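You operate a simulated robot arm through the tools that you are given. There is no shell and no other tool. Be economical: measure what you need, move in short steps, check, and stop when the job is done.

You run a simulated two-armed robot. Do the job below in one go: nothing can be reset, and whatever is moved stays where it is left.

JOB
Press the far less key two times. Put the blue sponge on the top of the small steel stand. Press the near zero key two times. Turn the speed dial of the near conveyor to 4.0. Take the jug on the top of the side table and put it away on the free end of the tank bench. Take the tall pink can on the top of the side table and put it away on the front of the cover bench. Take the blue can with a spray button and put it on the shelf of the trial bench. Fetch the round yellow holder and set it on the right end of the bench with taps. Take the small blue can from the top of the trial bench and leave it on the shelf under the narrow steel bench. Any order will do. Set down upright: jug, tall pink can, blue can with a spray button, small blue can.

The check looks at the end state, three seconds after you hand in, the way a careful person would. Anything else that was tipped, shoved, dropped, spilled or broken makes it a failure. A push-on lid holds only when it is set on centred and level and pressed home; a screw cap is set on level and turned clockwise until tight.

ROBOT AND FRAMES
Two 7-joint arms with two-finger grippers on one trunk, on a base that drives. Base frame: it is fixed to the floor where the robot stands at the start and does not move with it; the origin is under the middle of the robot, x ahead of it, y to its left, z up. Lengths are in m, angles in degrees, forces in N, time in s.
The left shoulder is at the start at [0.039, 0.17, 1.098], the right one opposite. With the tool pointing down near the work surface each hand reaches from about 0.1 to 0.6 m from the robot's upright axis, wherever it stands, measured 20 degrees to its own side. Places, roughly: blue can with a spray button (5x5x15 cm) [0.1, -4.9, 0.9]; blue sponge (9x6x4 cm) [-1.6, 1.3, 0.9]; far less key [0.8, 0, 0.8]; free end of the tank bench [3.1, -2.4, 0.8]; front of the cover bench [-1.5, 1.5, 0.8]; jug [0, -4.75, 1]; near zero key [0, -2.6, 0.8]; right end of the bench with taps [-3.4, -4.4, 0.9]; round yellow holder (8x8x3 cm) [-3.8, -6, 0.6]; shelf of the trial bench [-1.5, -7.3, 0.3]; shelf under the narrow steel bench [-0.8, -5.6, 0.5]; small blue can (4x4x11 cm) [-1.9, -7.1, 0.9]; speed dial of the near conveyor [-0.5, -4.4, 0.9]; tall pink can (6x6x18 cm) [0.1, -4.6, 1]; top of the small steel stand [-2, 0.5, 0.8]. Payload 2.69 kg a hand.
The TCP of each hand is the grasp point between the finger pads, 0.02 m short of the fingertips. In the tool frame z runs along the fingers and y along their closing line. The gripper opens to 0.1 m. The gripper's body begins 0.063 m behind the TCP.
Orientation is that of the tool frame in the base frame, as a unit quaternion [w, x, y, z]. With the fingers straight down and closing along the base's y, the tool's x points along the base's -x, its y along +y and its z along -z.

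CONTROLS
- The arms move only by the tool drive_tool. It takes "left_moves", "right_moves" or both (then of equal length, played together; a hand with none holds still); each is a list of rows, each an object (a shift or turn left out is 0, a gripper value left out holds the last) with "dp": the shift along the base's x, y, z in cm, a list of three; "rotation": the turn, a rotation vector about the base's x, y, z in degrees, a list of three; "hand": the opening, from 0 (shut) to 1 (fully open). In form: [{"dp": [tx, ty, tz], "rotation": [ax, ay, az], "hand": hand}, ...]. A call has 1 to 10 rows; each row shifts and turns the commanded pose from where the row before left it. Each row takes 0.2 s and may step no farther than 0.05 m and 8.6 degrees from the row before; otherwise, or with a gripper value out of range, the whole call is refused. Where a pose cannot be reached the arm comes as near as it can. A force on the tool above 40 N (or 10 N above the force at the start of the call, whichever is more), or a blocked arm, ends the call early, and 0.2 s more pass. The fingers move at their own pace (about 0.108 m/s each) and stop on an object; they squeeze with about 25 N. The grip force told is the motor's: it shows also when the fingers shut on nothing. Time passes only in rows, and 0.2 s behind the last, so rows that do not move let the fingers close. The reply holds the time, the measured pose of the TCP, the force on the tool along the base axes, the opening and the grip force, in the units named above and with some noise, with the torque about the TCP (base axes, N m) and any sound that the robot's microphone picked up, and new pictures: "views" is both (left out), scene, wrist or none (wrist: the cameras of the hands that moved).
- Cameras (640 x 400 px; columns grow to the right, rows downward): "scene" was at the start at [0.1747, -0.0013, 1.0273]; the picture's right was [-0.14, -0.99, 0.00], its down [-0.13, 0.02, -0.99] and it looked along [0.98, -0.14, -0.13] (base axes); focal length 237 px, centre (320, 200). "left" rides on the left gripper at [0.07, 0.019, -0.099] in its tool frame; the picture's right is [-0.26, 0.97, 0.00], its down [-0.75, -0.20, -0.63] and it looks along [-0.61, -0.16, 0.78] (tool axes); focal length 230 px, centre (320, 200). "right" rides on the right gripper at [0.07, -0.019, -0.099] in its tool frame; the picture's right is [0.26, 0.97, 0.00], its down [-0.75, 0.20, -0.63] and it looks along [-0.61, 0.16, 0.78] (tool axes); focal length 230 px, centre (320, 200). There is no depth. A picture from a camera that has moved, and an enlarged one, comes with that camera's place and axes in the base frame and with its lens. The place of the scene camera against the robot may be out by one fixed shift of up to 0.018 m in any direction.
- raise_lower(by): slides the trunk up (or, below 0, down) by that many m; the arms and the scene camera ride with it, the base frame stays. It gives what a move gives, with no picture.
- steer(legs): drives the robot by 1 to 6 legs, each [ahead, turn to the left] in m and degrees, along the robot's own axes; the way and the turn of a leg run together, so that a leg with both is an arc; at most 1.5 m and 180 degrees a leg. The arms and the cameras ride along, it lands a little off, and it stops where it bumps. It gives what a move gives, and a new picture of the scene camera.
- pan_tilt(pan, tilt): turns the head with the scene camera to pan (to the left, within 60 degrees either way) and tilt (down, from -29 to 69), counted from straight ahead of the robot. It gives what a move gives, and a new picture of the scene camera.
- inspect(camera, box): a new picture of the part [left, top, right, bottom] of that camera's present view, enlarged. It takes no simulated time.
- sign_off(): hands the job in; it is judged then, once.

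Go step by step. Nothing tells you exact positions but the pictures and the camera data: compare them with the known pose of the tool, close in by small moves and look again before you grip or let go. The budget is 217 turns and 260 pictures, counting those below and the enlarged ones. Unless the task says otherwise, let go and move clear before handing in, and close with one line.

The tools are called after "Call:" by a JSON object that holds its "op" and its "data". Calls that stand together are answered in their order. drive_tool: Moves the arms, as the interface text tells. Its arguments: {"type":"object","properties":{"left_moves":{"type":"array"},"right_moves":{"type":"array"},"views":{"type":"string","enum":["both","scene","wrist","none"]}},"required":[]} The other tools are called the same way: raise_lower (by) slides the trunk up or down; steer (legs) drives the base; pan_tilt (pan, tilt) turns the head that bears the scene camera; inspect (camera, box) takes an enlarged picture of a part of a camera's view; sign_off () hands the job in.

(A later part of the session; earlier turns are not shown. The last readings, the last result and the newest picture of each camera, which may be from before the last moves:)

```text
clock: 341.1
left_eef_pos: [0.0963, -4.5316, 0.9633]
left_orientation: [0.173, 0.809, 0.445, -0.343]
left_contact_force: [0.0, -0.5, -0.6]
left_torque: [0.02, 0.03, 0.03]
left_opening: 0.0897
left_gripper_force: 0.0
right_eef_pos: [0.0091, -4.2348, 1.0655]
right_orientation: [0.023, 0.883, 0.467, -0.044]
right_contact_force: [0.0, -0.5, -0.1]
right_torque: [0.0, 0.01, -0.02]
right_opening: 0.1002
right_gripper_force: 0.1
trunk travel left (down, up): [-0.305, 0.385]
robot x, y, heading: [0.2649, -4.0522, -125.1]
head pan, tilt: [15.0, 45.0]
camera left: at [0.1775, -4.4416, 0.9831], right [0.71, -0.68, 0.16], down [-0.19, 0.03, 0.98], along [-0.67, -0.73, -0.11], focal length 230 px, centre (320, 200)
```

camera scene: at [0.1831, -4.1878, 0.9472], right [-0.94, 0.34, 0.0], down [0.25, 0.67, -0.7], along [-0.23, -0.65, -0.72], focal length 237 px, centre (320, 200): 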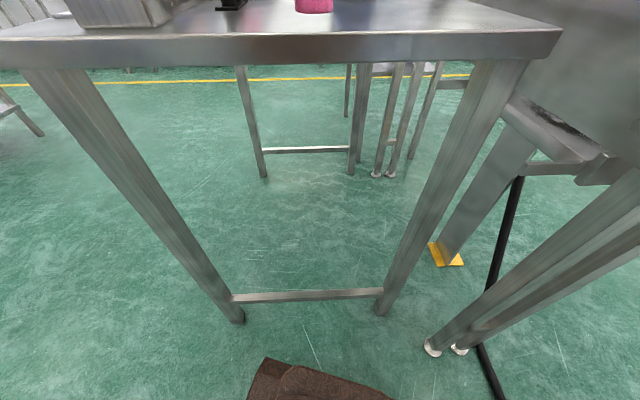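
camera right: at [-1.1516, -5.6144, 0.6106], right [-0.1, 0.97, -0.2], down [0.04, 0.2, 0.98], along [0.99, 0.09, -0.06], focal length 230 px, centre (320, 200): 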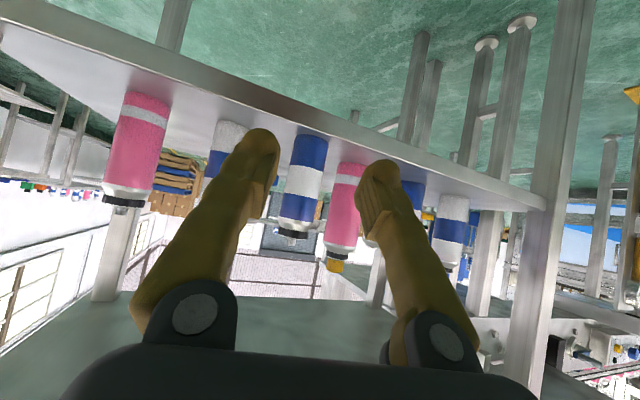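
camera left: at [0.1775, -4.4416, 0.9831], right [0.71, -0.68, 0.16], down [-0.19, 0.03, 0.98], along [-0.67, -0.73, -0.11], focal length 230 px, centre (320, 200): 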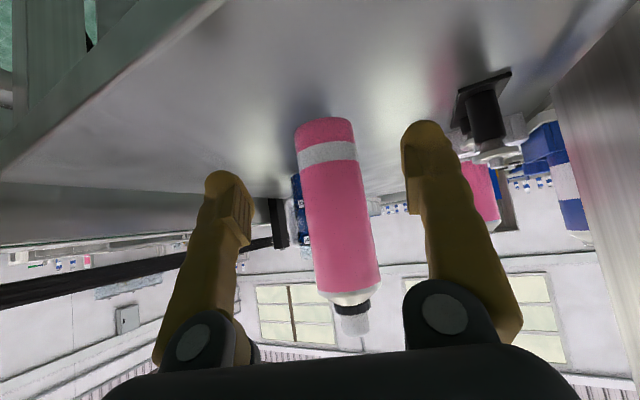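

Well centred; the can is 8.6 cm ahead. I advance and close.

Call:
{"op": "drive_tool", "data": {"left_moves": [{"dp": [-1.7, -2.4, 0]}, {"dp": [-1.7, -2.4, 0]}, {"dp": [-1.5, -2.2, 0]}, {"dp": [0, 0, 0]}, {"hand": 0}, {"dp": [0, 0, 0]}, {"dp": [0, 0, 0]}], "views": "wrist"}}

```text
clock: 342.7
left_eef_pos: [0.0431, -4.6008, 0.9631]
left_orientation: [0.174, 0.809, 0.445, -0.344]
left_contact_force: [0.8, -2.0, 2.2]
left_torque: [-0.13, -0.16, -0.05]
left_opening: 0.0488
left_gripper_force: 24.9
right_eef_pos: [0.0089, -4.2339, 1.0639]
right_orientation: [0.024, 0.883, 0.467, -0.043]
right_contact_force: [0.3, -0.1, 0.5]
right_torque: [0.01, 0.0, -0.01]
right_opening: 0.0999
right_gripper_force: 0.1
trunk travel left (down, up): [-0.305, 0.385]
robot x, y, heading: [0.265, -4.0533, -124.8]
head pan, tilt: [15.0, 45.0]
camera left: at [0.1254, -4.5115, 0.9837], right [0.71, -0.68, 0.16], down [-0.19, 0.03, 0.98], along [-0.67, -0.73, -0.11], focal length 230 px, centre (320, 200)
```

left: 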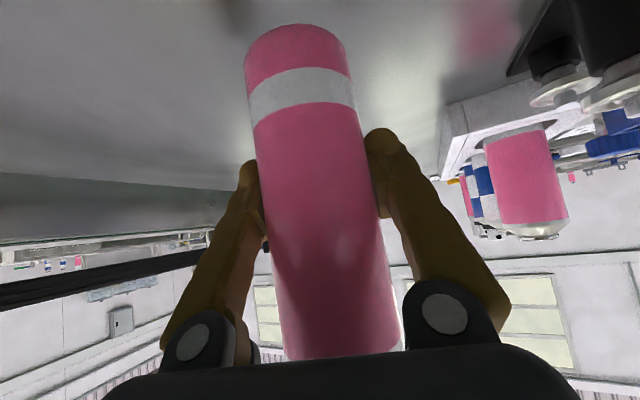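

Gripped. I lift it and draw it back toward the robot.

Call:
{"op": "drive_tool", "data": {"left_moves": [{"dp": [0, 0, 2]}, {"dp": [0, 0, 4]}, {"dp": [0, 0, 4]}, {"dp": [1.7, 2.4, 2]}, {"dp": [2.3, 3.3, 1]}, {"dp": [2.3, 3.3, 0]}, {"dp": [1, 1.5, 0]}, {"dp": [0, 0, 0]}], "views": "none"}}

Call:
{"op": "steer", "data": {"legs": [[-0.06, 0], [0, 24]]}}

Call:
{"op": "pan_tilt", "data": {"pan": -10, "tilt": 35}}

```text
clock: 344.5
left_eef_pos: [0.1159, -4.4958, 1.0865]
left_orientation: [0.17, 0.811, 0.446, -0.336]
left_contact_force: [-0.6, 0.5, -1.9]
left_torque: [-0.01, 0.04, -0.01]
left_opening: 0.0481
left_gripper_force: 24.9
right_eef_pos: [0.009, -4.2343, 1.0642]
right_orientation: [0.022, 0.883, 0.467, -0.042]
right_contact_force: [-0.2, -0.5, 0.6]
right_torque: [0.02, 0.0, 0.01]
right_opening: 0.1002
right_gripper_force: 0.0
trunk travel left (down, up): [-0.305, 0.385]
robot x, y, heading: [0.2699, -4.0495, -125.1]
head pan, tilt: [15.0, 45.0]
```

```text
clock: 346.7
left_eef_pos: [0.3423, -4.47, 1.0886]
left_orientation: [0.235, 0.702, 0.604, -0.294]
left_contact_force: [-0.3, -0.2, -3.4]
left_torque: [-0.03, -0.05, -0.02]
left_opening: 0.0484
left_gripper_force: 25.1
right_eef_pos: [0.1386, -4.2739, 1.0649]
right_orientation: [0.03, 0.768, 0.639, -0.036]
right_contact_force: [-1.1, 0.5, -0.4]
right_torque: [0.02, -0.02, 0.04]
right_opening: 0.0999
right_gripper_force: 0.0
trunk travel left (down, up): [-0.305, 0.385]
robot x, y, heading: [0.296, -4.0006, -101.3]
head pan, tilt: [15.0, 45.0]
camera scene: at [0.2807, -4.1584, 0.947], right [-1.0, -0.07, 0.0], down [-0.04, 0.72, -0.69], along [0.05, -0.69, -0.72], focal length 237 px, centre (320, 200)
```

scene: 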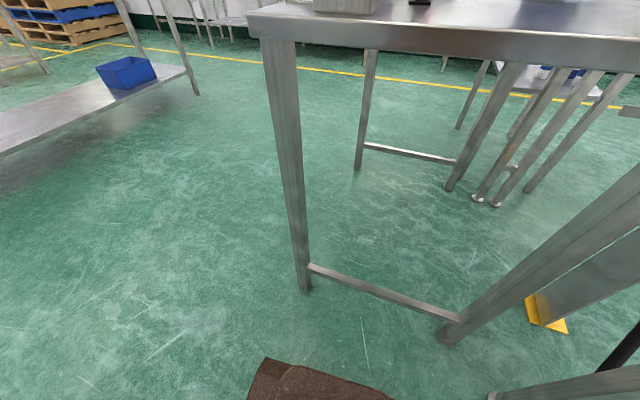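

```text
clock: 347.6
left_eef_pos: [0.3443, -4.4541, 1.0718]
left_orientation: [0.225, 0.708, 0.608, -0.279]
left_contact_force: [0.6, 0.1, -2.6]
left_torque: [-0.04, 0.01, -0.02]
left_opening: 0.0486
left_gripper_force: 24.8
right_eef_pos: [0.1402, -4.2588, 1.0685]
right_orientation: [0.036, 0.767, 0.639, -0.043]
right_contact_force: [-0.5, -0.1, -0.8]
right_torque: [0.01, -0.04, -0.03]
right_opening: 0.0998
right_gripper_force: 0.1
trunk travel left (down, up): [-0.305, 0.385]
robot x, y, heading: [0.2976, -4.0025, -101.1]
head pan, tilt: [-10.0, 35.0]
camera scene: at [0.2434, -4.1598, 0.9617], right [-0.93, 0.36, 0.0], down [0.21, 0.55, -0.81], along [-0.29, -0.75, -0.59], focal length 237 px, centre (320, 200)
```

scene: 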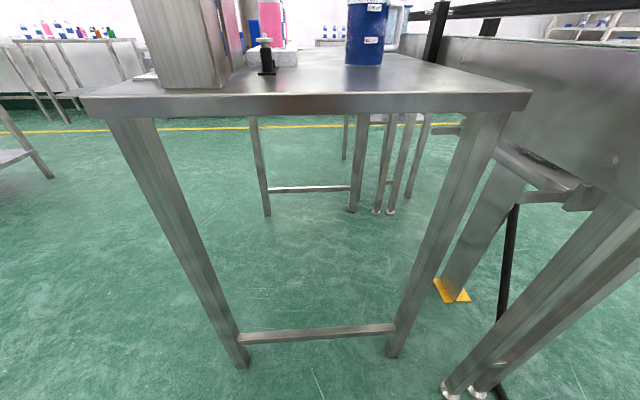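

The pink can is safe in the left hand. I move it well out to the left and back, clear of the press, before approaching the jug.

Call:
{"op": "drive_tool", "data": {"left_moves": [{"dp": [3, 1, 1]}, {"dp": [4, 0.5, 1]}, {"dp": [4, 1, 1]}, {"dp": [4, 1, 1]}, {"dp": [3, 2, 0]}, {"dp": [0, 0, 0]}], "right_moves": [{"dp": [0, 0, 2], "rotation": [0, 0, 8]}, {"dp": [0, 0, 2], "rotation": [0, 0, 8]}, {"dp": [0, 0, 2], "rotation": [0, 0, 8]}, {"dp": [0, 0, 2], "rotation": [0, 0, 8]}, {"dp": [0, 0, 2], "rotation": [0, 0, 8]}, {"rotation": [0, 0, 8]}], "views": "none"}}

Call:
{"op": "steer", "data": {"legs": [[0, -20], [0.22, 0], [0, 20]]}}

Call:
{"op": "pan_tilt", "data": {"pan": -20, "tilt": 40}}

```text
clock: 349.0
left_eef_pos: [0.5237, -4.3968, 1.1326]
left_orientation: [0.241, 0.701, 0.602, -0.298]
left_contact_force: [-0.2, 0.1, -2.9]
left_torque: [-0.02, -0.02, 0.02]
left_opening: 0.0484
left_gripper_force: 24.8
right_eef_pos: [0.1403, -4.258, 1.1683]
right_orientation: [0.051, 0.44, 0.896, -0.023]
right_contact_force: [0.2, 0.0, 0.0]
right_torque: [-0.03, -0.03, 0.01]
right_opening: 0.0997
right_gripper_force: 0.1
trunk travel left (down, up): [-0.305, 0.385]
robot x, y, heading: [0.2916, -3.9997, -101.3]
head pan, tilt: [-10.0, 35.0]
```

```text
clock: 351.4
left_eef_pos: [0.3064, -4.5507, 1.1324]
left_orientation: [0.181, 0.806, 0.458, -0.328]
left_contact_force: [82.1, 128.6, 42.4]
left_torque: [-0.17, 0.89, -3.82]
left_opening: 0.0501
left_gripper_force: 25.1
right_eef_pos: [-0.0092, -4.3041, 1.1683]
right_orientation: [0.046, 0.591, 0.804, -0.033]
right_contact_force: [0.2, -0.3, -0.6]
right_torque: [0.06, -0.02, 0.0]
right_opening: 0.1001
right_gripper_force: 0.1
trunk travel left (down, up): [-0.305, 0.385]
robot x, y, heading: [0.2269, -4.1155, -121.1]
head pan, tilt: [-10.0, 35.0]
stopped in leg 2: the force on the tool passed its limit at 144 N (the readings are from after the stop); the commanded pose is now the measured one
camera scene: at [0.1466, -4.2011, 0.971], right [-0.75, 0.66, -0.01], down [0.36, 0.4, -0.84], along [-0.55, -0.64, -0.54], focal length 237 px, centre (320, 200)
```

scene: 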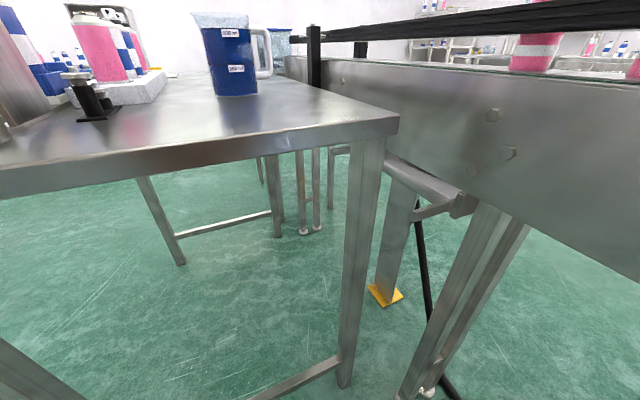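

```text
clock: 352.1
left_eef_pos: [0.3067, -4.5505, 1.1319]
left_orientation: [0.18, 0.806, 0.459, -0.328]
left_contact_force: [84.8, 133.2, 46.0]
left_torque: [-0.22, 0.16, -4.55]
left_opening: 0.0504
left_gripper_force: 24.7
right_eef_pos: [-0.0103, -4.3046, 1.1681]
right_orientation: [0.046, 0.591, 0.805, -0.032]
right_contact_force: [-0.6, 0.0, -0.4]
right_torque: [0.0, 0.01, 0.0]
right_opening: 0.1002
right_gripper_force: 0.1
trunk travel left (down, up): [-0.305, 0.385]
robot x, y, heading: [0.2274, -4.1178, -121.2]
head pan, tilt: [-20.0, 40.0]
camera scene: at [0.1383, -4.1879, 0.9629], right [-0.63, 0.78, -0.02], down [0.48, 0.38, -0.79], along [-0.61, -0.5, -0.61], focal length 237 px, centre (320, 200)
```

scene: 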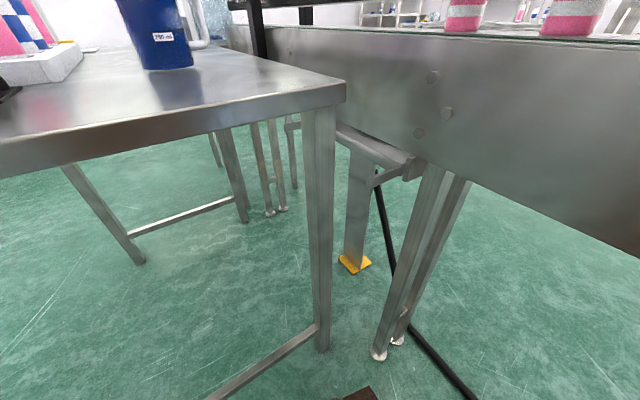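

My turn swung the pink can against the press. I back straight out at once.

Call:
{"op": "steer", "data": {"legs": [[-0.13, 0]]}}

Call:
{"op": "inspect", "data": {"camera": "left", "box": [0, 0, 640, 400]}}

```text
clock: 353.4
left_eef_pos: [0.3476, -4.4912, 1.1101]
left_orientation: [0.168, 0.81, 0.471, -0.306]
left_contact_force: [-1.1, -2.2, -1.1]
left_torque: [0.07, -0.03, -0.03]
left_opening: 0.0
left_gripper_force: 29.8
right_eef_pos: [0.03, -4.2397, 1.1508]
right_orientation: [0.042, 0.593, 0.804, -0.004]
right_contact_force: [-1.3, -2.0, -2.5]
right_torque: [0.19, -0.15, 0.01]
right_opening: 0.0997
right_gripper_force: 0.0
trunk travel left (down, up): [-0.305, 0.385]
robot x, y, heading: [0.2967, -4.0066, -121.5]
head pan, tilt: [-20.0, 40.0]
camera scene: at [0.1735, -4.1326, 0.9518], right [-0.62, 0.78, 0.01], down [0.51, 0.42, -0.75], along [-0.59, -0.46, -0.67], focal length 237 px, centre (320, 200)
```

scene: 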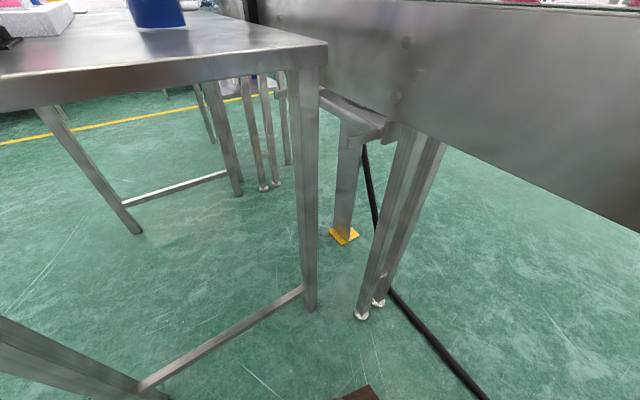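

```text
1.00 times, centred on (320, 200) of left (not enlarged: the box is as wide or as high as the picture)
camera zoom: at [0.4236, -4.3998, 1.1403], right [0.74, -0.65, 0.15], down [-0.24, -0.04, 0.97], along [-0.63, -0.76, -0.19], focal length 230 px, centre (320, 200)
```

zoom: 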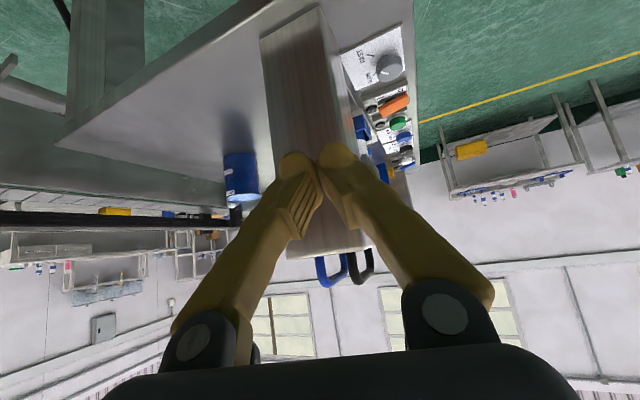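

The can slipped out of the grip. I look for where it went.

Call:
{"op": "pan_tilt", "data": {"pan": 35, "tilt": 55}}

Call:
{"op": "pan_tilt", "data": {"pan": 25, "tilt": 25}}

```text
clock: 354.7
left_eef_pos: [0.3695, -4.4543, 1.1266]
left_orientation: [0.178, 0.804, 0.466, -0.325]
left_contact_force: [-0.6, -0.5, 0.4]
left_torque: [0.04, -0.03, 0.04]
left_opening: 0.0
left_gripper_force: 30.3
right_eef_pos: [0.0531, -4.202, 1.1636]
right_orientation: [0.044, 0.593, 0.804, -0.025]
right_contact_force: [0.2, -0.1, 1.2]
right_torque: [0.05, 0.04, -0.01]
right_opening: 0.0998
right_gripper_force: 0.0
trunk travel left (down, up): [-0.305, 0.385]
robot x, y, heading: [0.2918, -4.0047, -121.5]
head pan, tilt: [35.0, 55.0]
camera scene: at [0.2593, -4.1259, 0.9364], right [-1.0, -0.06, 0.0], down [-0.05, 0.82, -0.57], along [0.04, -0.57, -0.82], focal length 237 px, centre (320, 200)
```

scene: 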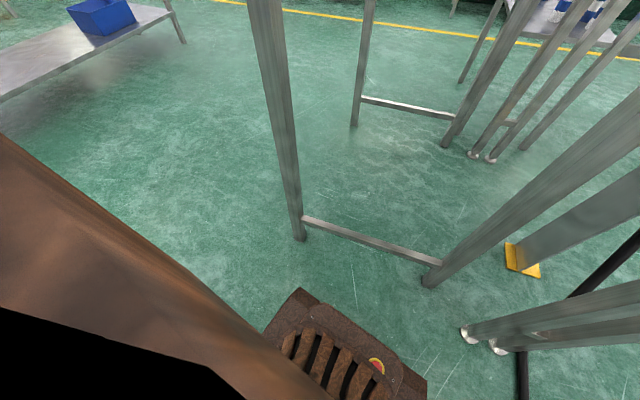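

```text
clock: 355.6
left_eef_pos: [0.3628, -4.4661, 1.1221]
left_orientation: [0.176, 0.806, 0.467, -0.318]
left_contact_force: [-0.1, -0.1, 0.3]
left_torque: [-0.01, -0.02, 0.04]
left_opening: 0.0001
left_gripper_force: 29.6
right_eef_pos: [0.0456, -4.2135, 1.1599]
right_orientation: [0.043, 0.593, 0.804, -0.019]
right_contact_force: [0.1, -0.2, -0.8]
right_torque: [0.01, 0.02, 0.0]
right_opening: 0.1
right_gripper_force: 0.1
trunk travel left (down, up): [-0.305, 0.385]
robot x, y, heading: [0.2942, -4.0073, -121.5]
head pan, tilt: [25.0, 25.0]
camera scene: at [0.2349, -4.1612, 0.9773], right [-0.99, 0.11, -0.01], down [0.06, 0.44, -0.9], along [-0.1, -0.89, -0.44], focal length 237 px, centre (320, 200)
```

scene: 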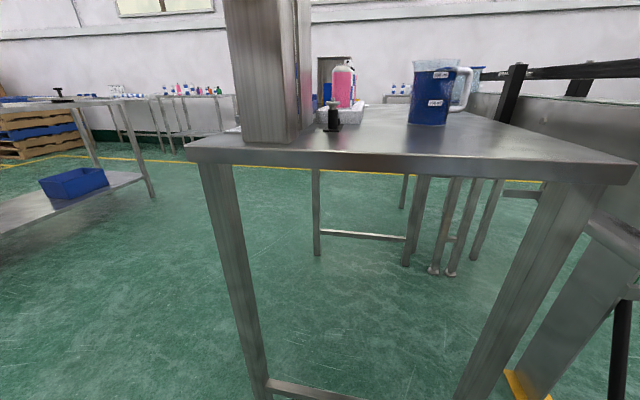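

Call:
{"op": "pan_tilt", "data": {"pan": 60, "tilt": 40}}

```text
clock: 356.6
left_eef_pos: [0.3635, -4.4637, 1.1236]
left_orientation: [0.176, 0.806, 0.467, -0.32]
left_contact_force: [0.0, -0.7, 0.2]
left_torque: [-0.03, -0.01, 0.02]
left_opening: 0.0
left_gripper_force: 30.0
right_eef_pos: [0.0483, -4.2105, 1.1594]
right_orientation: [0.043, 0.593, 0.804, -0.02]
right_contact_force: [0.1, 0.3, 0.1]
right_torque: [-0.01, 0.0, -0.02]
right_opening: 0.1
right_gripper_force: 0.0
trunk travel left (down, up): [-0.305, 0.385]
robot x, y, heading: [0.2935, -4.0023, -121.3]
head pan, tilt: [60.0, 40.0]
camera scene: at [0.2868, -4.1427, 0.955], right [-0.88, -0.48, -0.01], down [-0.3, 0.58, -0.76], along [0.37, -0.66, -0.65], focal length 237 px, centre (320, 200)
```

scene: 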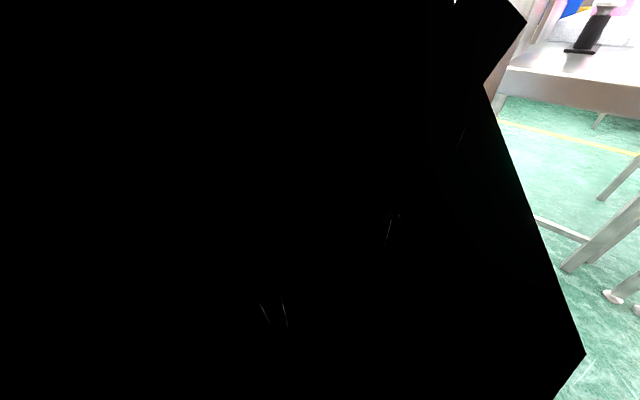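

Call:
{"op": "steer", "data": {"legs": [[0, 60]]}}

Call:
{"op": "pan_tilt", "data": {"pan": -20, "tilt": 40}}

```text
clock: 358.8
left_eef_pos: [0.6149, -4.3062, 1.1222]
left_orientation: [0.266, 0.626, 0.689, -0.251]
left_contact_force: [-0.3, 1.2, 0.2]
left_torque: [-0.02, -0.02, 0.0]
left_opening: 0.0
left_gripper_force: 29.6
right_eef_pos: [0.209, -4.2822, 1.1633]
right_orientation: [0.048, 0.32, 0.946, -0.011]
right_contact_force: [-1.2, 1.1, -0.4]
right_torque: [-0.1, 0.01, 0.0]
right_opening: 0.1001
right_gripper_force: 0.0
trunk travel left (down, up): [-0.305, 0.385]
robot x, y, heading: [0.297, -4.0056, -86.5]
head pan, tilt: [60.0, 40.0]
stopped in leg 1: the robot was blocked; the commanded pose is now the measured one
camera scene: at [0.3717, -4.1158, 0.9552], right [-0.44, -0.9, -0.01], down [-0.58, 0.29, -0.76], along [0.69, -0.33, -0.65], focal length 237 px, centre (320, 200)
```

scene: 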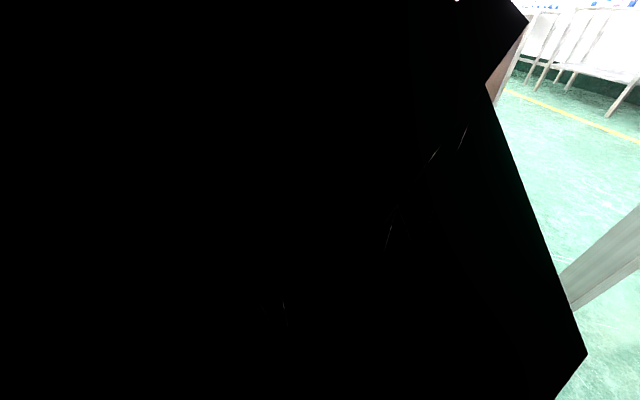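

```text
clock: 360.3
left_eef_pos: [0.6133, -4.3087, 1.1224]
left_orientation: [0.266, 0.626, 0.69, -0.249]
left_contact_force: [-0.5, -0.3, -0.7]
left_torque: [-0.01, -0.03, -0.02]
left_opening: 0.0
left_gripper_force: 29.6
right_eef_pos: [0.2092, -4.2848, 1.1623]
right_orientation: [0.047, 0.321, 0.946, -0.011]
right_contact_force: [-0.2, 1.0, 0.5]
right_torque: [0.02, -0.02, 0.03]
right_opening: 0.1001
right_gripper_force: 0.2
trunk travel left (down, up): [-0.305, 0.385]
robot x, y, heading: [0.2927, -4.004, -85.8]
head pan, tilt: [-20.0, 40.0]
camera scene: at [0.2721, -4.1624, 0.9543], right [-0.96, 0.27, 0.01], down [0.18, 0.63, -0.76], along [-0.21, -0.73, -0.66], focal length 237 px, centre (320, 200)
```

scene: 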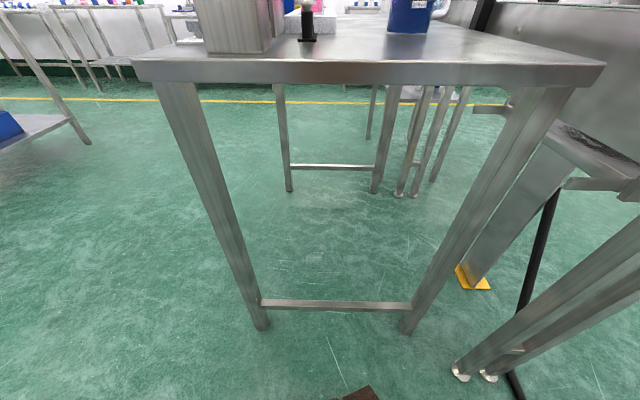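

Call:
{"op": "pan_tilt", "data": {"pan": 20, "tilt": 65}}

Call:
{"op": "inspect", "data": {"camera": "left", "box": [0, 0, 640, 400]}}

```text
clock: 361.4
left_eef_pos: [0.6152, -4.3092, 1.121]
left_orientation: [0.265, 0.627, 0.689, -0.249]
left_contact_force: [0.7, -0.2, -0.2]
left_torque: [0.0, -0.03, 0.01]
left_opening: 0.0
left_gripper_force: 30.4
right_eef_pos: [0.2096, -4.2854, 1.1635]
right_orientation: [0.048, 0.321, 0.946, -0.011]
right_contact_force: [0.5, 0.5, 0.0]
right_torque: [-0.02, -0.02, -0.04]
right_opening: 0.0998
right_gripper_force: 0.0
trunk travel left (down, up): [-0.305, 0.385]
robot x, y, heading: [0.2915, -4.0046, -86.0]
head pan, tilt: [20.0, 65.0]
camera scene: at [0.32, -4.1355, 0.9225], right [-0.91, -0.41, -0.01], down [-0.37, 0.83, -0.41], along [0.17, -0.37, -0.91], focal length 237 px, centre (320, 200)
```

scene: 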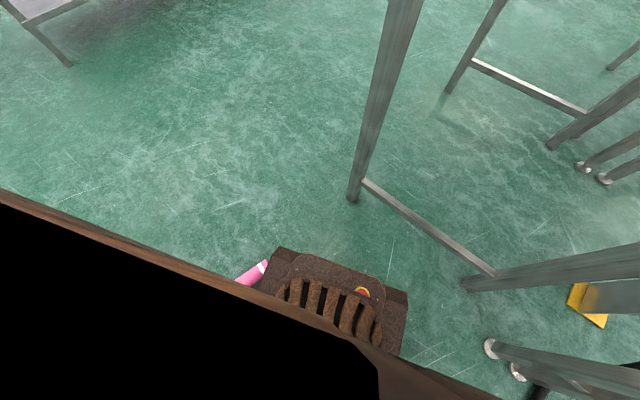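

```text
1.00 times, centred on (320, 200) of left (not enlarged: the box is as wide or as high as the picture)
camera zoom: at [0.6227, -4.19, 1.1479], right [0.98, -0.1, 0.16], down [-0.18, -0.14, 0.97], along [-0.07, -0.98, -0.16], focal length 230 px, centre (320, 200)
```

zoom: 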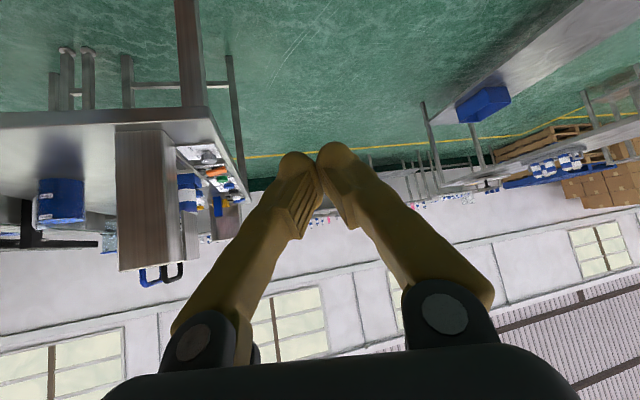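

The pink can lies on the floor just left of the base's front corner. I back up a bit and turn so I can see it well.

Call:
{"op": "steer", "data": {"legs": [[0, -6], [-0.16, 0]]}}

Call:
{"op": "drive_tool", "data": {"left_moves": [{"dp": [3, 0, 3]}, {"dp": [3, 0, 4]}, {"dp": [3, 2, 4]}, {"dp": [0, 3, 4]}, {"dp": [0, 3, 4]}, {"dp": [0, 0, 0]}], "views": "scene"}}

```text
clock: 363.3
left_eef_pos: [0.5861, -4.1843, 1.1318]
left_orientation: [0.262, 0.656, 0.653, -0.273]
left_contact_force: [0.1, 1.4, -0.1]
left_torque: [-0.06, 0.03, -0.02]
left_opening: 0.0003
left_gripper_force: 29.2
right_eef_pos: [0.1869, -4.115, 1.1675]
right_orientation: [0.052, 0.369, 0.928, -0.023]
right_contact_force: [0.9, 1.2, -0.4]
right_torque: [-0.04, 0.0, 0.03]
right_opening: 0.1
right_gripper_force: 0.0
trunk travel left (down, up): [-0.305, 0.385]
robot x, y, heading: [0.3037, -3.8444, -91.9]
head pan, tilt: [20.0, 65.0]
camera scene: at [0.311, -3.9669, 0.9238], right [-0.95, -0.31, 0.0], down [-0.28, 0.86, -0.42], along [0.13, -0.4, -0.91], focal length 237 px, centre (320, 200)
```

scene: 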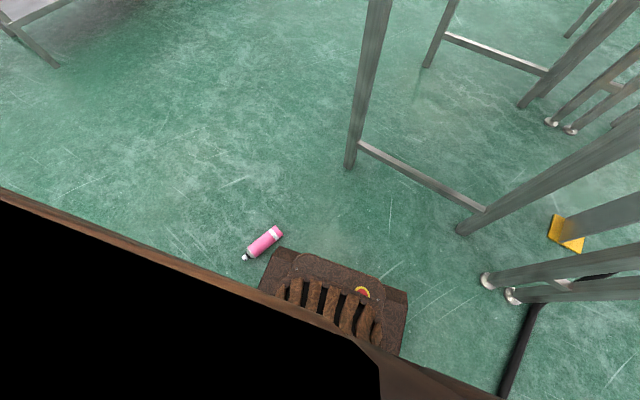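

```text
refused: row 3 steps farther than a row can; nothing moved
```

The can lies with its nozzle toward +60° heading. I'll pick it with the right hand from here: fold the left hand in and up, then turn to heading about -28°.

Call:
{"op": "drive_tool", "data": {"left_moves": [{"dp": [-3, 0, 3.5]}, {"dp": [-3, 0, 3.5]}, {"dp": [-3, 0, 3.5]}, {"dp": [-3, 0, 3.5]}, {"dp": [0, 0, 4]}, {"dp": [0, 0, 4]}, {"dp": [0, 0, 0]}], "views": "none"}}

Call:
{"op": "steer", "data": {"legs": [[0, 64]]}}

Call:
{"op": "pan_tilt", "data": {"pan": -15, "tilt": 65}}

```text
clock: 364.9
left_eef_pos: [0.4653, -4.1776, 1.3559]
left_orientation: [0.264, 0.655, 0.651, -0.276]
left_contact_force: [-1.0, -0.9, -0.3]
left_torque: [-0.01, 0.02, 0.0]
left_opening: 0.0
left_gripper_force: 29.4
right_eef_pos: [0.1864, -4.1129, 1.1631]
right_orientation: [0.047, 0.37, 0.928, -0.014]
right_contact_force: [0.3, 0.0, -0.2]
right_torque: [-0.01, 0.01, 0.01]
right_opening: 0.1001
right_gripper_force: 0.1
trunk travel left (down, up): [-0.305, 0.385]
robot x, y, heading: [0.2986, -3.8454, -92.1]
head pan, tilt: [20.0, 65.0]
```

```text
clock: 368.2
left_eef_pos: [0.6729, -3.833, 1.3535]
left_orientation: [0.371, 0.199, 0.903, -0.086]
left_contact_force: [0.1, -0.4, -0.5]
left_torque: [-0.01, 0.01, -0.01]
left_opening: 0.0
left_gripper_force: 29.3
right_eef_pos: [0.4972, -4.0585, 1.1673]
right_orientation: [0.055, -0.193, 0.98, 0.01]
right_contact_force: [-0.4, 0.7, -0.2]
right_torque: [-0.02, -0.04, 0.01]
right_opening: 0.0998
right_gripper_force: 0.1
trunk travel left (down, up): [-0.305, 0.385]
robot x, y, heading: [0.2978, -3.846, -26.3]
head pan, tilt: [20.0, 65.0]
camera scene: at [0.4312, -3.8823, 0.9223], right [-0.11, -0.99, -0.01], down [-0.91, 0.1, -0.41], along [0.41, -0.04, -0.91], focal length 237 px, centre (320, 200)
```

scene: 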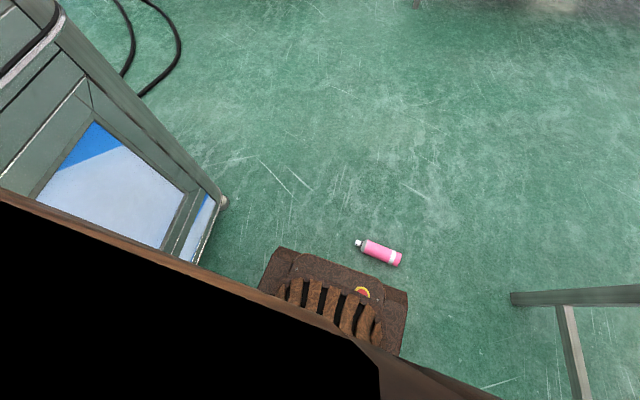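

```text
clock: 369.3
left_eef_pos: [0.6602, -3.8296, 1.3507]
left_orientation: [0.363, 0.2, 0.907, -0.083]
left_contact_force: [-0.3, 0.4, -0.5]
left_torque: [-0.02, 0.0, -0.02]
left_opening: 0.0001
left_gripper_force: 29.5
right_eef_pos: [0.4812, -4.0547, 1.1613]
right_orientation: [0.046, -0.192, 0.98, 0.017]
right_contact_force: [0.3, 0.3, -0.1]
right_torque: [0.02, 0.0, 0.01]
right_opening: 0.1
right_gripper_force: 0.0
trunk travel left (down, up): [-0.305, 0.385]
robot x, y, heading: [0.2988, -3.8487, -26.2]
head pan, tilt: [-15.0, 65.0]
camera scene: at [0.4144, -3.9166, 0.9225], right [-0.66, -0.75, 0.0], down [-0.69, 0.6, -0.41], along [0.31, -0.27, -0.91], focal length 237 px, centre (320, 200)
```

scene: 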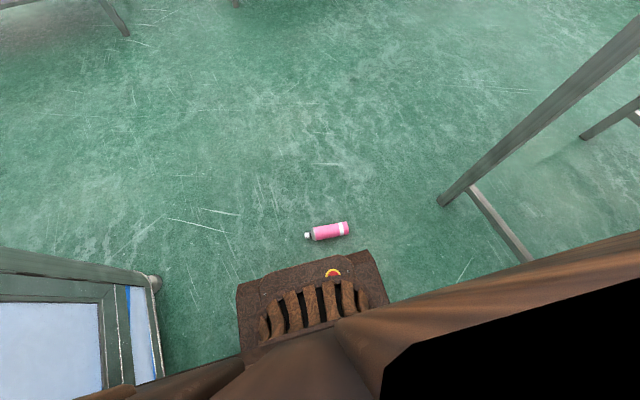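

The can is at about (0.59, -4.12), axis at 62°. I lower the trunk fully and bring the right hand down over it with the right yaw.

Call:
{"op": "raise_lower", "data": {"by": -0.3}}

Call:
{"op": "drive_tool", "data": {"right_moves": [{"dp": [2, -1.5, -3], "rotation": [0, 0, 8]}, {"dp": [2, -1.5, -3], "rotation": [0, 0, 8]}, {"dp": [2, -1.5, -3], "rotation": [0, 0, 8]}, {"dp": [2, -1, -3], "rotation": [0, 0, 8]}, {"dp": [2, -1, -3], "rotation": [0, 0, 8]}, {"dp": [0.8, 0, -4.5]}, {"dp": [0, 0, -4.8]}, {"dp": [0, 0, -4.8]}, {"dp": [0, 0, -4.8]}, {"dp": [0, 0, -4.8]}], "views": "wrist"}}

```text
clock: 372.3
left_eef_pos: [0.6588, -3.8282, 1.0514]
left_orientation: [0.366, 0.2, 0.905, -0.085]
left_contact_force: [0.4, -0.6, 0.8]
left_torque: [0.01, -0.02, 0.0]
left_opening: 0.0
left_gripper_force: 29.2
right_eef_pos: [0.4801, -4.0536, 0.8645]
right_orientation: [0.049, -0.192, 0.98, 0.016]
right_contact_force: [0.9, 0.0, 0.2]
right_torque: [0.0, -0.03, -0.02]
right_opening: 0.1001
right_gripper_force: 0.1
trunk travel left (down, up): [-0.005, 0.685]
robot x, y, heading: [0.2976, -3.8482, -26.3]
head pan, tilt: [-15.0, 65.0]
```

```text
clock: 374.5
left_eef_pos: [0.6587, -3.8287, 1.0516]
left_orientation: [0.366, 0.2, 0.905, -0.084]
left_contact_force: [-0.1, 0.2, -0.1]
left_torque: [-0.01, -0.02, -0.01]
left_opening: 0.0001
left_gripper_force: 29.9
right_eef_pos: [0.5887, -4.1162, 0.4849]
right_orientation: [0.058, -0.515, 0.855, 0.026]
right_contact_force: [1.3, -0.5, 0.5]
right_torque: [0.0, 0.01, -0.03]
right_opening: 0.1
right_gripper_force: 0.1
trunk travel left (down, up): [-0.005, 0.685]
robot x, y, heading: [0.2965, -3.8504, -26.3]
head pan, tilt: [-15.0, 65.0]
camera right: at [0.5658, -4.1961, 0.5747], right [-0.97, 0.23, -0.05], down [0.12, 0.69, 0.72], along [0.19, 0.69, -0.7], focal length 230 px, centre (320, 200)
```

right: 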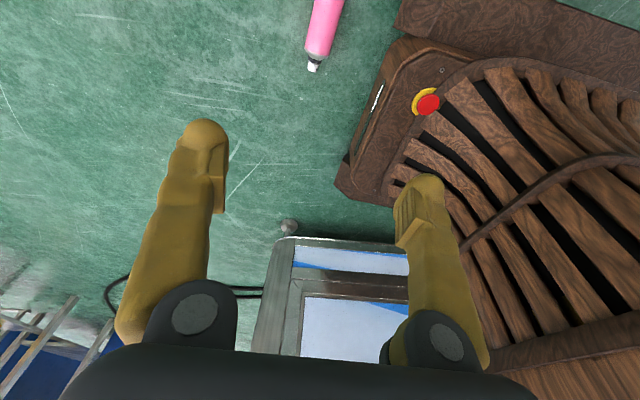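

Call:
{"op": "drive_tool", "data": {"right_moves": [{"dp": [0, -0.5, -4.5], "rotation": [-6, 4.1, 0], "hand": 0.8}, {"dp": [0, -0.5, -4.7]}, {"dp": [0, 0, -4.7]}, {"dp": [0, 0, -4.7]}, {"dp": [0, 0, -4.7]}, {"dp": [0, 0, -4.7]}, {"dp": [0, 0, -4.7]}, {"dp": [0, 0, -4]}, {"dp": [0, 0, 0]}], "views": "both"}}

```text
clock: 376.5
left_eef_pos: [0.659, -3.829, 1.0518]
left_orientation: [0.366, 0.2, 0.905, -0.085]
left_contact_force: [0.2, -0.4, 0.1]
left_torque: [0.0, 0.0, 0.0]
left_opening: 0.0
left_gripper_force: 29.7
right_eef_pos: [0.5874, -4.1239, 0.114]
right_orientation: [0.0, -0.516, 0.857, 0.0]
right_contact_force: [0.6, 0.2, -0.2]
right_torque: [0.0, -0.01, 0.05]
right_opening: 0.08
right_gripper_force: 0.1
trunk travel left (down, up): [-0.005, 0.685]
robot x, y, heading: [0.2992, -3.8462, -26.3]
head pan, tilt: [-15.0, 65.0]
camera scene: at [0.4108, -3.9143, 0.6224], right [-0.66, -0.75, 0.0], down [-0.69, 0.6, -0.41], along [0.3, -0.27, -0.91], focal length 237 px, centre (320, 200)
camera right: at [0.5724, -4.1952, 0.2131], right [-0.97, 0.22, 0.0], down [0.17, 0.76, 0.63], along [0.14, 0.61, -0.78], focal length 230 px, centre (320, 200)
```

scene: 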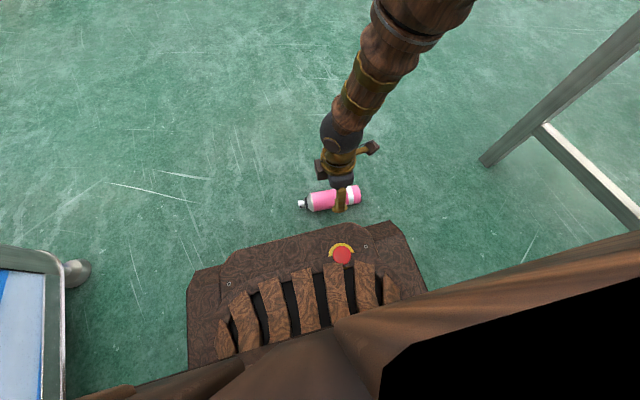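
right: 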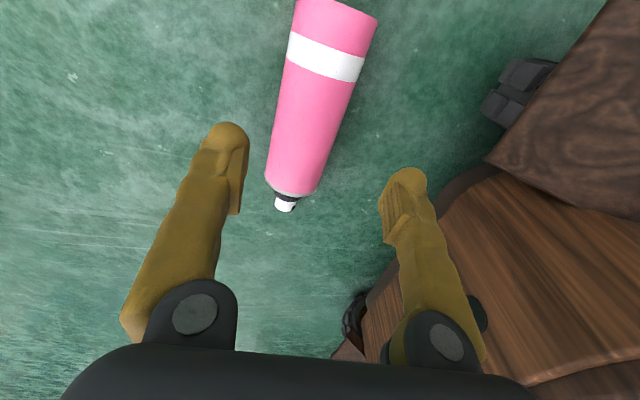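

I shift 1.2 cm to centre on the can, lower to the floor grip height, and close.

Call:
{"op": "drive_tool", "data": {"right_moves": [{"dp": [1.1, -0.6, -2]}, {"dp": [0, 0, -3]}, {"dp": [0, 0, -2.5]}, {"dp": [0, 0, -0.7]}, {"dp": [0, 0, 0]}, {"hand": 0}, {"dp": [0, 0, 0]}, {"dp": [0, 0, 0]}], "views": "wrist"}}

```text
clock: 378.3
left_eef_pos: [0.6592, -3.8298, 1.0519]
left_orientation: [0.365, 0.2, 0.905, -0.084]
left_contact_force: [-0.1, 0.7, 1.0]
left_torque: [-0.01, -0.01, 0.04]
left_opening: 0.0
left_gripper_force: 29.5
right_eef_pos: [0.6021, -4.1307, 0.0811]
right_orientation: [0.002, -0.517, 0.856, 0.0]
right_contact_force: [-0.3, -0.3, 0.7]
right_torque: [-0.01, 0.0, -0.01]
right_opening: 0.0
right_gripper_force: 24.7
right hand out of reach, approached as far as the arm can: row 2, 3, 4
trunk travel left (down, up): [-0.005, 0.685]
robot x, y, heading: [0.2968, -3.8448, -26.3]
head pan, tilt: [-15.0, 65.0]
camera right: at [0.5859, -4.2003, 0.1803], right [-0.97, 0.22, 0.0], down [0.17, 0.76, 0.63], along [0.14, 0.61, -0.78], focal length 230 px, centre (320, 200)
```

right: 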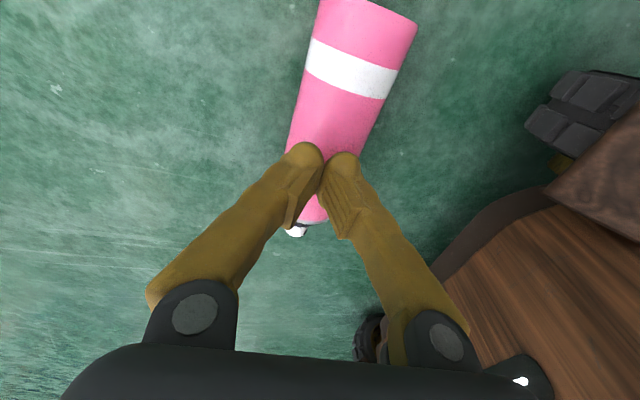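

The floor is just out of reach in front; beside the base it's reachable. I lift the hand, tuck the left one in, and turn so the can is at the robot's right-front side.

Call:
{"op": "drive_tool", "data": {"right_moves": [{"dp": [0, 0, 3]}, {"dp": [0, 0, 4.5]}, {"dp": [0, 0, 4.5]}, {"dp": [0, 0, 4.5]}, {"dp": [0, 0, 4.5], "hand": 0.8}, {"dp": [0, 0, 0]}], "left_moves": [{"dp": [-1.3, -2.7, 0]}, {"dp": [-1.3, -2.7, 0]}, {"dp": [-1.3, -2.7, 0]}, {"dp": [-1.3, -2.7, 0]}, {"dp": [-1.3, -2.7, 0]}, {"dp": [0, 0, 0]}], "views": "none"}}

Call:
{"op": "steer", "data": {"legs": [[0, 40]]}}

Call:
{"op": "pan_tilt", "data": {"pan": -40, "tilt": 60}}

```text
clock: 379.7
left_eef_pos: [0.5883, -3.9569, 1.0593]
left_orientation: [0.378, 0.197, 0.9, -0.089]
left_contact_force: [0.3, 0.4, 0.3]
left_torque: [-0.02, -0.01, -0.04]
left_opening: 0.0001
left_gripper_force: 29.2
right_eef_pos: [0.5983, -4.1255, 0.2992]
right_orientation: [-0.001, -0.516, 0.856, -0.003]
right_contact_force: [1.1, 1.3, -0.3]
right_torque: [0.03, -0.01, 0.03]
right_opening: 0.08
right_gripper_force: 0.0
trunk travel left (down, up): [-0.005, 0.685]
robot x, y, heading: [0.301, -3.8501, -26.5]
head pan, tilt: [-15.0, 65.0]
```

```text
clock: 382.0
left_eef_pos: [0.5908, -3.7441, 1.0608]
left_orientation: [0.387, -0.122, 0.913, 0.046]
left_contact_force: [0.2, -0.5, 0.5]
left_torque: [0.0, 0.03, 0.0]
left_opening: 0.0002
left_gripper_force: 29.7
right_eef_pos: [0.707, -3.8694, 0.2981]
right_orientation: [0.0, 0.778, -0.628, 0.002]
right_contact_force: [0.7, -0.6, 0.1]
right_torque: [-0.02, -0.01, -0.02]
right_opening: 0.08
right_gripper_force: 0.1
trunk travel left (down, up): [-0.005, 0.685]
robot x, y, heading: [0.294, -3.8466, 13.8]
head pan, tilt: [-15.0, 65.0]
camera scene: at [0.4327, -3.8216, 0.6225], right [-0.03, -1.0, 0.0], down [-0.91, 0.02, -0.41], along [0.41, -0.01, -0.91], focal length 237 px, centre (320, 200)
```

scene: 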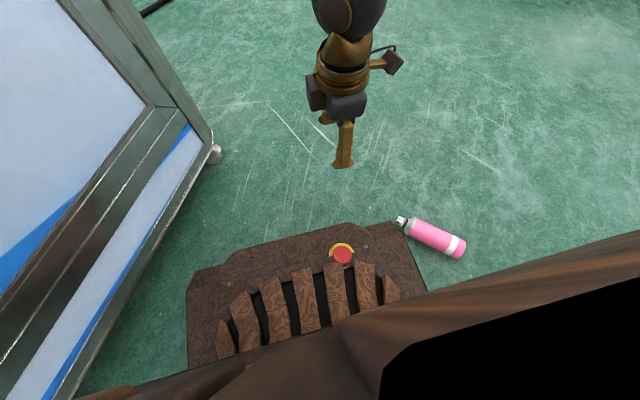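

```text
clock: 382.9
left_eef_pos: [0.58, -3.7459, 1.0587]
left_orientation: [0.383, -0.122, 0.914, 0.045]
left_contact_force: [-0.5, -0.5, -0.1]
left_torque: [0.01, -0.01, -0.01]
left_opening: 0.0
left_gripper_force: 29.5
right_eef_pos: [0.7025, -3.8699, 0.3039]
right_orientation: [-0.006, 0.777, -0.629, 0.008]
right_contact_force: [0.2, -0.4, -0.4]
right_torque: [0.02, -0.03, 0.0]
right_opening: 0.0799
right_gripper_force: 0.1
trunk travel left (down, up): [-0.005, 0.685]
robot x, y, heading: [0.2994, -3.8512, 13.3]
head pan, tilt: [-40.0, 60.0]
camera scene: at [0.4319, -3.8497, 0.6281], right [-0.45, -0.9, 0.01], down [-0.78, 0.38, -0.49], along [0.43, -0.23, -0.87], focal length 237 px, centre (320, 200)
```

scene: 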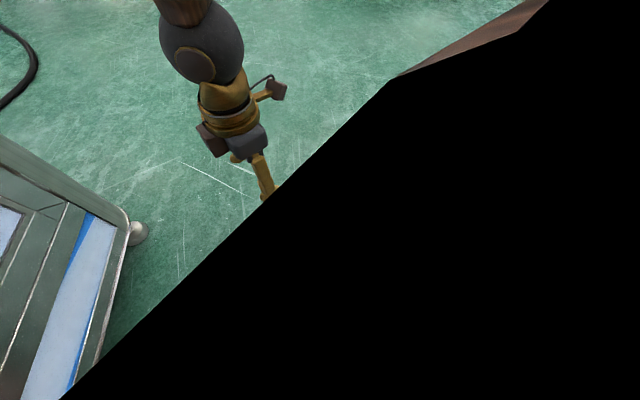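

Call:
{"op": "drive_tool", "data": {"right_moves": [{"dp": [-1, -4, 0], "rotation": [0, 0, -8]}, {"dp": [-1, -4, 0], "rotation": [0, 0, -8]}, {"dp": [-2, -4, 0], "rotation": [0, 0, -8]}, {"dp": [-2, -4, 0], "rotation": [0, 0, -8]}, {"dp": [-2, -4, 0], "rotation": [0, 0, -8]}, {"dp": [-2, -4, 0]}, {"dp": [-0.5, -2, -4]}, {"dp": [0, 0, -4.5]}, {"dp": [0, 0, -4.5]}, {"dp": [0, 0, -4]}], "views": "wrist"}}

```text
clock: 385.1
left_eef_pos: [0.5808, -3.7469, 1.0593]
left_orientation: [0.385, -0.123, 0.914, 0.046]
left_contact_force: [-0.8, -0.1, 0.6]
left_torque: [-0.01, 0.0, 0.0]
left_opening: 0.0
left_gripper_force: 29.6
right_eef_pos: [0.5987, -4.1297, 0.1355]
right_orientation: [0.003, -0.516, 0.856, -0.01]
right_contact_force: [-0.8, 0.3, 0.0]
right_torque: [0.02, -0.01, 0.02]
right_opening: 0.0802
right_gripper_force: 0.1
trunk travel left (down, up): [-0.005, 0.685]
robot x, y, heading: [0.3005, -3.8482, 13.7]
head pan, tilt: [-40.0, 60.0]
camera right: at [0.5818, -4.198, 0.2354], right [-0.97, 0.22, -0.02], down [0.16, 0.77, 0.62], along [0.15, 0.6, -0.78], focal length 230 px, centre (320, 200)
```

right: 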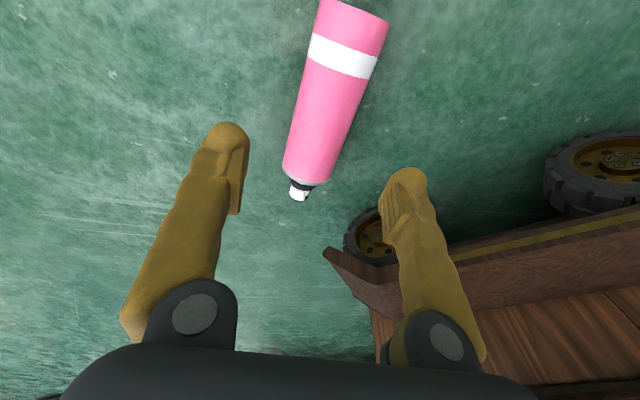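

Exactly over the can. I lower to the floor grip height and close.

Call:
{"op": "drive_tool", "data": {"right_moves": [{"dp": [0, 0, -3]}, {"dp": [0, 0, -3]}, {"dp": [0, 0, -3]}, {"dp": [0, 0, -1.3]}, {"dp": [0, 0, 0]}], "views": "wrist"}}

```text
clock: 386.3
left_eef_pos: [0.5806, -3.7471, 1.0592]
left_orientation: [0.384, -0.122, 0.914, 0.045]
left_contact_force: [0.7, 0.1, 0.2]
left_torque: [0.03, -0.01, 0.0]
left_opening: 0.0
left_gripper_force: 29.9
right_eef_pos: [0.5982, -4.1331, 0.0284]
right_orientation: [0.002, -0.516, 0.857, -0.009]
right_contact_force: [-0.1, 0.5, -0.7]
right_torque: [-0.02, 0.01, 0.01]
right_opening: 0.0799
right_gripper_force: 0.0
trunk travel left (down, up): [-0.005, 0.685]
robot x, y, heading: [0.2959, -3.849, 13.6]
head pan, tilt: [-40.0, 60.0]
camera right: at [0.5818, -4.2005, 0.1291], right [-0.97, 0.22, -0.02], down [0.16, 0.77, 0.62], along [0.15, 0.6, -0.78], focal length 230 px, centre (320, 200)
```

right: 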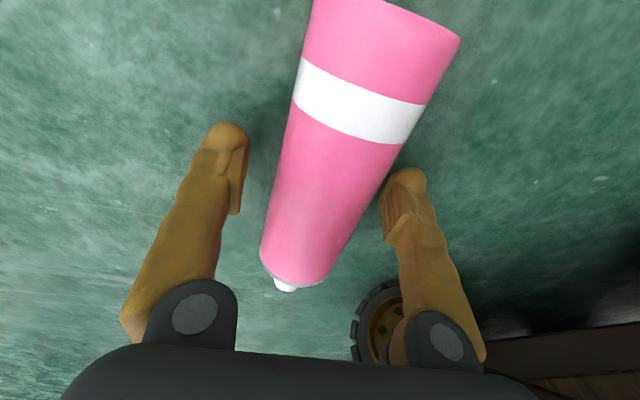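

Call:
{"op": "drive_tool", "data": {"right_moves": [{"hand": 0}, {"dp": [0, 0, 0]}, {"dp": [0, 0, 0]}, {"dp": [0, 0, 2]}, {"dp": [0, 0, 4]}, {"dp": [0, 0, 4.5]}, {"dp": [0, 0, 4.5]}, {"dp": [0, 0, 4.5]}, {"dp": [0, 0, 4.5]}, {"dp": [0, 0, 0]}], "views": "wrist"}}

```text
clock: 388.5
left_eef_pos: [0.5813, -3.7469, 1.0582]
left_orientation: [0.384, -0.122, 0.914, 0.045]
left_contact_force: [0.6, 0.9, 0.4]
left_torque: [-0.02, 0.03, 0.04]
left_opening: 0.0
left_gripper_force: 29.5
right_eef_pos: [0.5985, -4.1291, 0.273]
right_orientation: [0.004, -0.516, 0.857, -0.01]
right_contact_force: [0.7, 0.3, -3.3]
right_torque: [0.02, -0.03, 0.01]
right_opening: 0.0485
right_gripper_force: 24.8
trunk travel left (down, up): [-0.005, 0.685]
robot x, y, heading: [0.2982, -3.8503, 13.9]
head pan, tilt: [-40.0, 60.0]
camera right: at [0.5815, -4.199, 0.373], right [-0.97, 0.22, -0.02], down [0.16, 0.77, 0.62], along [0.15, 0.6, -0.78], focal length 230 px, centre (320, 200)
```

right: 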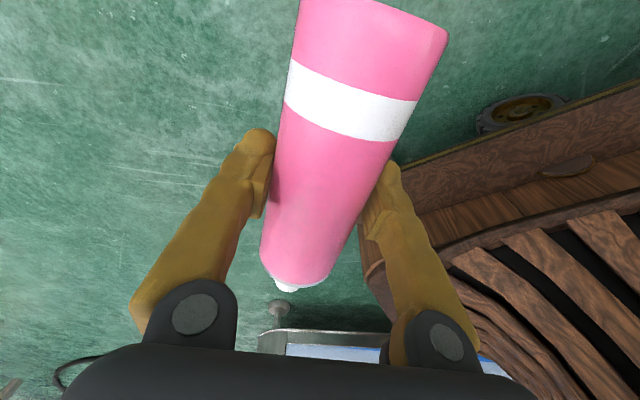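

Recovered the pink can, firmly held. I raise the trunk, bring both hands to a carry pose, and drive out round to the east side of the table to also collect the blue spray can with the left hand.

Call:
{"op": "raise_lower", "data": {"by": 0.3}}

Call:
{"op": "drive_tool", "data": {"right_moves": [{"dp": [0, 0, 4.8]}, {"dp": [0, 0, 4.8]}, {"dp": [0, 0, 4.8]}, {"dp": [0, 1, 4.8]}, {"dp": [1, 2, 4.3]}, {"dp": [1.5, 3, 3.5]}, {"dp": [1.5, 3, 3.5]}, {"dp": [1.5, 3, 3]}, {"dp": [1.5, 3, 3]}, {"dp": [1, 2, 3]}], "left_moves": [{"dp": [0, 0, -2]}, {"dp": [0, 0, -2]}, {"dp": [0, 0, -2]}, {"dp": [0, 0, -2]}, {"dp": [0, 0, -2], "hand": 0.75}, {"dp": [0, 0, -2]}, {"dp": [0, 0, 0]}, {"dp": [0, 0, 0]}, {"dp": [0, 0, 0]}, {"dp": [0, 0, 0]}], "views": "none"}}

Call:
{"op": "steer", "data": {"legs": [[0, -22], [1.2, 0], [0, -108], [1.15, 0], [0, -82]]}}

```text
clock: 391.5
left_eef_pos: [0.5827, -3.7448, 1.3572]
left_orientation: [0.381, -0.121, 0.915, 0.044]
left_contact_force: [-0.7, 0.7, 0.4]
left_torque: [0.0, 0.02, -0.03]
left_opening: 0.0002
left_gripper_force: 29.3
right_eef_pos: [0.5989, -4.1307, 0.5721]
right_orientation: [0.003, -0.517, 0.856, -0.01]
right_contact_force: [0.6, 0.0, -2.8]
right_torque: [0.05, -0.01, 0.0]
right_opening: 0.0487
right_gripper_force: 24.2
trunk travel left (down, up): [-0.305, 0.385]
robot x, y, heading: [0.2971, -3.8518, 13.5]
head pan, tilt: [-40.0, 60.0]
```

```text
clock: 393.7
left_eef_pos: [0.5735, -3.7483, 1.2436]
left_orientation: [0.393, -0.121, 0.91, 0.046]
left_contact_force: [1.1, -0.5, 0.1]
left_torque: [0.01, -0.01, 0.03]
left_opening: 0.0752
left_gripper_force: 0.0
right_eef_pos: [0.6865, -3.9595, 0.9655]
right_orientation: [0.003, -0.517, 0.856, -0.008]
right_contact_force: [0.3, 0.2, -2.7]
right_torque: [0.07, -0.02, -0.01]
right_opening: 0.0485
right_gripper_force: 24.8
right hand out of reach, approached as far as the arm can: row 5
trunk travel left (down, up): [-0.305, 0.385]
robot x, y, heading: [0.2984, -3.8495, 13.4]
head pan, tilt: [-40.0, 60.0]
```

```text
clock: 414.7
left_eef_pos: [0.7081, -5.0047, 1.2437]
left_orientation: [-0.061, 0.909, -0.128, -0.393]
left_contact_force: [0.1, -0.2, 0.8]
left_torque: [-0.03, 0.01, 0.02]
left_opening: 0.0748
left_gripper_force: 0.0
right_eef_pos: [0.7231, -4.7641, 0.965]
right_orientation: [-0.01, 0.964, 0.267, -0.001]
right_contact_force: [-0.1, -0.2, -2.6]
right_torque: [-0.04, 0.08, 0.0]
right_opening: 0.0484
right_gripper_force: 24.8
trunk travel left (down, up): [-0.305, 0.385]
robot x, y, heading: [0.9928, -5.0675, 162.2]
head pan, tilt: [-40.0, 60.0]
camera scene: at [0.874, -4.9722, 0.9281], right [0.84, 0.53, 0.01], down [0.47, -0.73, -0.49], along [-0.25, 0.42, -0.87], focal length 237 px, centre (320, 200)
```

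scene: 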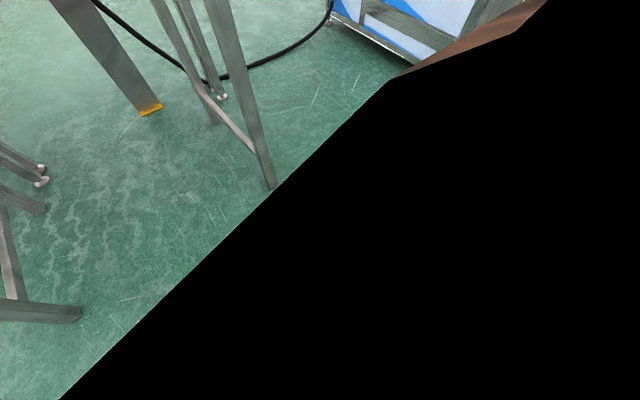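

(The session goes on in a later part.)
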